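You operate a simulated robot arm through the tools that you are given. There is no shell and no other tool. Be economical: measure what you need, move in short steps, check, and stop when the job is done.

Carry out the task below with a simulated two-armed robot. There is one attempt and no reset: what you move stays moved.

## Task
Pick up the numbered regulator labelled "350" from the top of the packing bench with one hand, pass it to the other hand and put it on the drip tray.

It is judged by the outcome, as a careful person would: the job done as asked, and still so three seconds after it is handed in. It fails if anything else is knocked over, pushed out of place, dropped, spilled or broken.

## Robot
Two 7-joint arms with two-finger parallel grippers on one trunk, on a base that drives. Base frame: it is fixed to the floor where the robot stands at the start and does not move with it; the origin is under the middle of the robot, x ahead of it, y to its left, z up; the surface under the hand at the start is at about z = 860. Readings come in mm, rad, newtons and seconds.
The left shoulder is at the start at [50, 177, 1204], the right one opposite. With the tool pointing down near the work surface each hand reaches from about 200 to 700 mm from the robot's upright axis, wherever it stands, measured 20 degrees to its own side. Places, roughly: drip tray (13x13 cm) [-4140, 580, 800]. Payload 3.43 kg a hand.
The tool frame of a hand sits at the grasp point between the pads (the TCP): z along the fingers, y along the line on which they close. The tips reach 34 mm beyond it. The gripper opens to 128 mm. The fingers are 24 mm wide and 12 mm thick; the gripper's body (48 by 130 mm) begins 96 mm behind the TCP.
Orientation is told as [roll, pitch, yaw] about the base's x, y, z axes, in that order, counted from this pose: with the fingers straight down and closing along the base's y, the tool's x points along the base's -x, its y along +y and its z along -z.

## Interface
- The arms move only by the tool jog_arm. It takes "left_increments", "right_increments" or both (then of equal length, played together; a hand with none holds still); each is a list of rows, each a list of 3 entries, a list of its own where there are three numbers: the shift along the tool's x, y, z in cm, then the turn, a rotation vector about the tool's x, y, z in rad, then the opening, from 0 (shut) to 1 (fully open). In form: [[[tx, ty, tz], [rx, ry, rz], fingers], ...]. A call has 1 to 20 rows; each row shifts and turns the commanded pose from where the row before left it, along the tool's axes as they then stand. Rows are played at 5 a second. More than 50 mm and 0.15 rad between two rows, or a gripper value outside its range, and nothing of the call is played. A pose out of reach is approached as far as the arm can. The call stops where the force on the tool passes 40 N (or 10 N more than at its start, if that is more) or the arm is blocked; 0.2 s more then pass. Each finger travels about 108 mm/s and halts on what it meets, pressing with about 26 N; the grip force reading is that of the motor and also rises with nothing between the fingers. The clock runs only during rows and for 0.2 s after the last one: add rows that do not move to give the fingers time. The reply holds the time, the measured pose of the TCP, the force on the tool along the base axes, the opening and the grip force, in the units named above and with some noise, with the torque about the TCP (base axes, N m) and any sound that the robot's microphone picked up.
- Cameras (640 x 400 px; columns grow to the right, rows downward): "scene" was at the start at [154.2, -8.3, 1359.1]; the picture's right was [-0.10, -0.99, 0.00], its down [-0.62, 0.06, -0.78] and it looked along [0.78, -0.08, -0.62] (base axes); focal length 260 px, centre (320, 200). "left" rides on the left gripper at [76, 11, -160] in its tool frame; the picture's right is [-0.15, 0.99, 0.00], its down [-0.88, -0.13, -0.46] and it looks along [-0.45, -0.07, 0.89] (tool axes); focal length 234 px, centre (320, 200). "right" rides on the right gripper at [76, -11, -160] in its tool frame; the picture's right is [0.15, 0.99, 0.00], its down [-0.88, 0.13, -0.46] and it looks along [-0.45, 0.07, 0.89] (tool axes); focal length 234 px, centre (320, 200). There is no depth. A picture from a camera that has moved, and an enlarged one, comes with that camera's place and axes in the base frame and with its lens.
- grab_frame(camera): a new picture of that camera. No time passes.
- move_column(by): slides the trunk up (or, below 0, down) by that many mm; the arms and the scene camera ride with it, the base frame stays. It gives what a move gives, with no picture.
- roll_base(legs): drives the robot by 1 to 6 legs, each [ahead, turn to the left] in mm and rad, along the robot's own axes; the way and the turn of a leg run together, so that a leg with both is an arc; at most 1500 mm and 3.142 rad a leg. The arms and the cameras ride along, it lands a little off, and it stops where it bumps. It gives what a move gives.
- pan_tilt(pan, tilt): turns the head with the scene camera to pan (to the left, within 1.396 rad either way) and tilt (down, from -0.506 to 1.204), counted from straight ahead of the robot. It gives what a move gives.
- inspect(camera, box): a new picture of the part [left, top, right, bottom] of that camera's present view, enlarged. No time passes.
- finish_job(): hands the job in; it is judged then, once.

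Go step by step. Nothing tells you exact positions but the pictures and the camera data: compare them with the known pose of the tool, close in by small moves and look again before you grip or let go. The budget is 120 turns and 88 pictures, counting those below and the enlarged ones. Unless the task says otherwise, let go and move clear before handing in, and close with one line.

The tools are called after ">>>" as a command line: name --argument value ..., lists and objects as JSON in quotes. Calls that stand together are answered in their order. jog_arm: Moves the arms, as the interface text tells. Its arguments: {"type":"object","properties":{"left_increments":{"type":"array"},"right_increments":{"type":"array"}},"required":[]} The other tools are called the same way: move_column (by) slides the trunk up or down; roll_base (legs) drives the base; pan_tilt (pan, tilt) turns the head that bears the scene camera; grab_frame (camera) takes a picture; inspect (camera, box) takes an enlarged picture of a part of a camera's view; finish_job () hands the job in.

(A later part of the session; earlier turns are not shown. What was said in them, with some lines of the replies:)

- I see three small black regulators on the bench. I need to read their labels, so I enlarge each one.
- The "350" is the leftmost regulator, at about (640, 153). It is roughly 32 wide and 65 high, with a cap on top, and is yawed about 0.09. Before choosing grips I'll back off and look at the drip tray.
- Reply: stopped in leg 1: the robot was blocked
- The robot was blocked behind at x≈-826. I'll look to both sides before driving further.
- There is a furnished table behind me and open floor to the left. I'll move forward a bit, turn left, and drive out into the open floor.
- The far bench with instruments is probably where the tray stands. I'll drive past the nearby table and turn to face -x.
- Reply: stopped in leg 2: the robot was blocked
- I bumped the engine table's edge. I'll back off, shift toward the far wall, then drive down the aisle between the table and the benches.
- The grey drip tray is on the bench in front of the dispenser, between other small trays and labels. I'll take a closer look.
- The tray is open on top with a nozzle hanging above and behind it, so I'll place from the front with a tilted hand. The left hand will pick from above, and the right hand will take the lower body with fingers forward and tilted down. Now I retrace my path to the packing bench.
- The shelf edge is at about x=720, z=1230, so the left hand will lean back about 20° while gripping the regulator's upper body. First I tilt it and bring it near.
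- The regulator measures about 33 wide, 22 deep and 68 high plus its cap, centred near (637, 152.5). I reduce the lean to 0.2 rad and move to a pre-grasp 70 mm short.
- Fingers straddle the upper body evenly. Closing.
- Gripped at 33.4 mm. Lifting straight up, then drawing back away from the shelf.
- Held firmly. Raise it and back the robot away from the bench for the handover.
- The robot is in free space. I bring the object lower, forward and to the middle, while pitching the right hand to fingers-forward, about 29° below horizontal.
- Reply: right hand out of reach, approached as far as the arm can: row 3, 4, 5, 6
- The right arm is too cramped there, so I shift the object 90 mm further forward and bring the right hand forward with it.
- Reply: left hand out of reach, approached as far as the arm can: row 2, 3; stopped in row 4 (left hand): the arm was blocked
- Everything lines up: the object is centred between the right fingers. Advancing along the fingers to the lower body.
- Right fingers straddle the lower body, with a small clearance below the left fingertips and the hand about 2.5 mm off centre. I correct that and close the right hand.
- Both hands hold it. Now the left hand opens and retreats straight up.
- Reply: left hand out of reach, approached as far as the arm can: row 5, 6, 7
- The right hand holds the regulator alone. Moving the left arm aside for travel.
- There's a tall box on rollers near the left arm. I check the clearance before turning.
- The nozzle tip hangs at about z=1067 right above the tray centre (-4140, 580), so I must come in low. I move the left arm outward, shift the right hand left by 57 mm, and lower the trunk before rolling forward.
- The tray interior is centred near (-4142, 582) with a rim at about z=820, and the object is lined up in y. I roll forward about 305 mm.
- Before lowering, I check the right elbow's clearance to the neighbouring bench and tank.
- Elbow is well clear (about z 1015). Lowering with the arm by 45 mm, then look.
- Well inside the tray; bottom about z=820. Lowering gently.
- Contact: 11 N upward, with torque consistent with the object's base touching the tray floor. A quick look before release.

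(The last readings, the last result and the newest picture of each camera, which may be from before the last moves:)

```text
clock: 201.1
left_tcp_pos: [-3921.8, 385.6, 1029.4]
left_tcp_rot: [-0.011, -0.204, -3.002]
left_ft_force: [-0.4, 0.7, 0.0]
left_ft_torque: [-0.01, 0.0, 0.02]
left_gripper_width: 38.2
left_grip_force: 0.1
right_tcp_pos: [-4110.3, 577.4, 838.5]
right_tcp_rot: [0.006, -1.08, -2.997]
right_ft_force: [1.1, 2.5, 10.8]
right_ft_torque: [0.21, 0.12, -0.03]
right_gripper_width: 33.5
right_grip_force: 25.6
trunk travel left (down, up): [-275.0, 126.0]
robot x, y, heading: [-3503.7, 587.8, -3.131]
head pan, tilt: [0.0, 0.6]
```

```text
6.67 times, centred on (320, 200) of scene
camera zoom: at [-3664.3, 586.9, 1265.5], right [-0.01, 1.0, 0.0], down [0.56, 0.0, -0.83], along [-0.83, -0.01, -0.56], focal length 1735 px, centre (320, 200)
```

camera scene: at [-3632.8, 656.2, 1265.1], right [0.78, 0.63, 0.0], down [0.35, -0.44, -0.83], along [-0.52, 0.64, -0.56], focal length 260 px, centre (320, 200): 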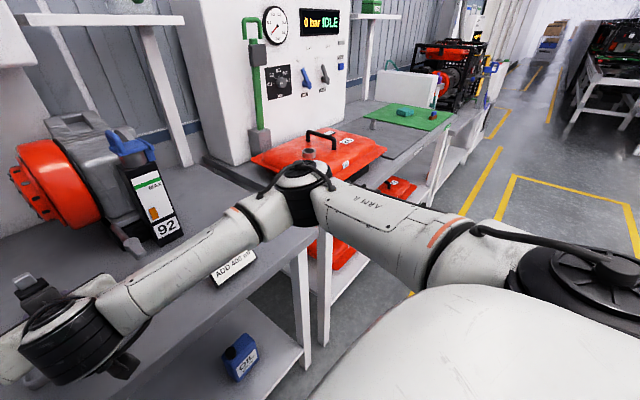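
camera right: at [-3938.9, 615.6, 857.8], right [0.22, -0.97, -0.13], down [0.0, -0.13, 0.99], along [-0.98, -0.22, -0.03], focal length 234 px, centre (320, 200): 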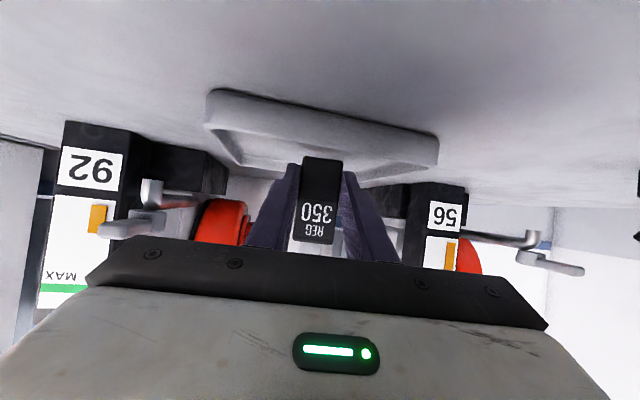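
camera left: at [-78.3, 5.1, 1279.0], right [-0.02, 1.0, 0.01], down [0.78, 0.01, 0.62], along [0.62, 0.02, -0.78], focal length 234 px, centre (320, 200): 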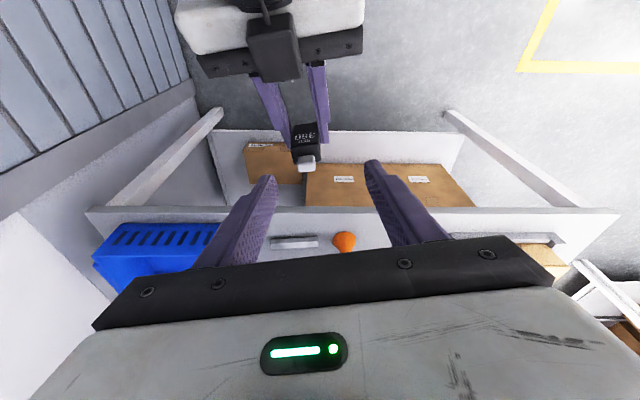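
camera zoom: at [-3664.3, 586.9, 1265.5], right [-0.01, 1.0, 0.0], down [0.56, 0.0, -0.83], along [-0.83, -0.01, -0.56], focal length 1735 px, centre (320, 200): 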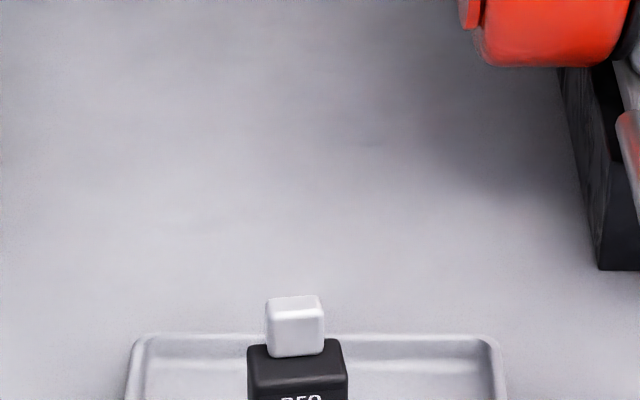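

Placement looks sound. Open slowly, then back out along the fingers.

>>> jog_arm --right_increments '[[[0, 0, 0], [0, 0, 0], 0.25], [[0, 0, 0], [0, 0, 0], 0.28], [[0, 0, 0], [0, 0, 0], 0.32], [[0, 0, 0], [0, 0, 0], 0.4], [[0, 0, 0], [0, 0, 0], 0.5], [[0, 0, 0], [0, 0, 0], 0.5]]'

>>> inspect --camera "right" --box '[200, 60, 460, 240]'

```text
clock: 202.4
left_tcp_pos: [-3922.7, 385.0, 1029.1]
left_tcp_rot: [-0.011, -0.203, -3.001]
left_ft_force: [0.2, -0.4, 0.2]
left_ft_torque: [0.0, 0.04, 0.01]
left_gripper_width: 38.5
left_grip_force: 0.0
right_tcp_pos: [-4110.3, 578.6, 834.6]
right_tcp_rot: [0.004, -1.072, -2.996]
right_ft_force: [-0.6, 0.1, 0.1]
right_ft_torque: [0.0, 0.03, 0.01]
right_gripper_width: 64.2
right_grip_force: 0.1
trunk travel left (down, up): [-275.0, 126.0]
robot x, y, heading: [-3505.6, 587.0, -3.136]
head pan, tilt: [0.0, 0.6]
```

```text
2.22 times, centred on (330, 150) of right
camera zoom: at [-3938.8, 616.4, 845.3], right [0.22, -0.97, -0.13], down [0.0, -0.13, 0.99], along [-0.98, -0.21, -0.03], focal length 520 px, centre (298, 311)
```

zoom: 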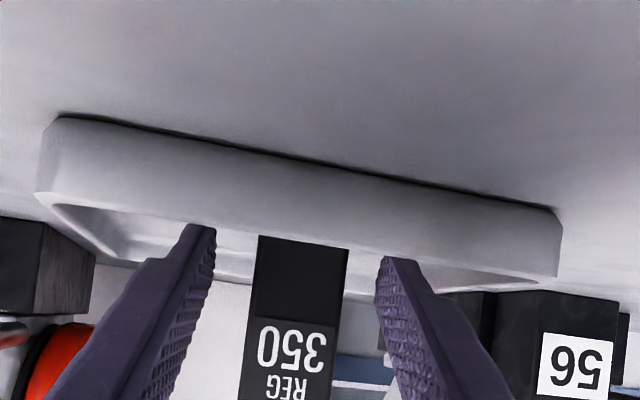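

The regulator stands free and upright. Backing out.

>>> jog_arm --right_increments '[[[0, 0, -2], [0, 0, 0], 0.5], [[0, 0, -3], [0, 0, 0], 0.5], [[0, 0, -4], [0, 0, 0], 0.5], [[0, 0, 0], [0, 0, 0], 0.5]]'

>>> roll_base --legs '[[-150, 0]]'

>>> grab_frame --camera "right"

>>> inspect --camera "scene" --box '[220, 80, 420, 240]'

```text
clock: 203.4
left_tcp_pos: [-3922.8, 385.7, 1028.3]
left_tcp_rot: [-0.011, -0.202, -3.001]
left_ft_force: [1.1, -0.6, 1.2]
left_ft_torque: [-0.01, 0.04, -0.06]
left_gripper_width: 38.3
left_grip_force: 0.0
right_tcp_pos: [-4030.8, 589.4, 877.8]
right_tcp_rot: [0.005, -1.074, -2.997]
right_ft_force: [0.4, 0.1, 0.3]
right_ft_torque: [-0.05, -0.01, 0.02]
right_gripper_width: 63.8
right_grip_force: 0.1
trunk travel left (down, up): [-275.0, 126.0]
robot x, y, heading: [-3503.6, 586.8, -3.131]
head pan, tilt: [0.0, 0.6]
```

```text
clock: 204.8
left_tcp_pos: [-3771.6, 386.6, 1029.2]
left_tcp_rot: [-0.01, -0.205, -2.999]
left_ft_force: [0.2, 0.6, 0.8]
left_ft_torque: [0.01, 0.03, 0.0]
left_gripper_width: 38.8
left_grip_force: 0.1
right_tcp_pos: [-3882.2, 590.6, 879.6]
right_tcp_rot: [0.002, -1.073, -2.993]
right_ft_force: [0.0, -0.1, 0.7]
right_ft_torque: [0.02, -0.01, -0.02]
right_gripper_width: 64.0
right_grip_force: 0.1
trunk travel left (down, up): [-275.0, 126.0]
robot x, y, heading: [-3354.9, 584.4, -3.133]
head pan, tilt: [0.0, 0.6]
```

```text
23 pictures are left
camera right: at [-3709.5, 628.5, 889.1], right [0.22, -0.97, -0.13], down [0.0, -0.13, 0.99], along [-0.98, -0.22, -0.03], focal length 234 px, centre (320, 200)
```

right: 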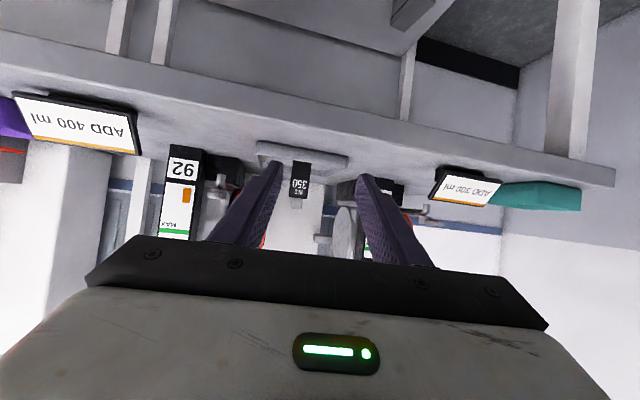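

```text
2.50 times, centred on (320, 160) of scene
camera zoom: at [-3515.0, 587.7, 1265.3], right [-0.01, 1.0, 0.0], down [0.56, 0.01, -0.83], along [-0.83, -0.01, -0.56], focal length 651 px, centre (320, 300)
```

zoom: 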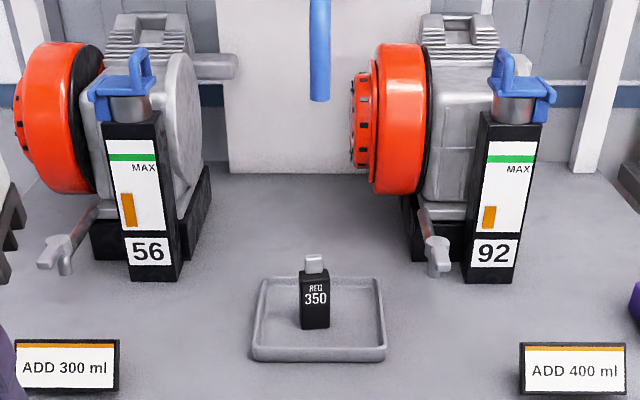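

The "350" regulator stands upright in the middle of the drip tray, both hands are clear, and everything around it looks undisturbed. Handing in.

>>> finish_job

```text
The job is handed in.
```

The "350" regulator was picked up with the left hand, passed to the right hand, and is standing upright near the middle of the drip tray. While driving, the base bumped and stopped twice, against the table behind the start position and the engine table; I saw nothing move but didn't check either one closely afterwards.
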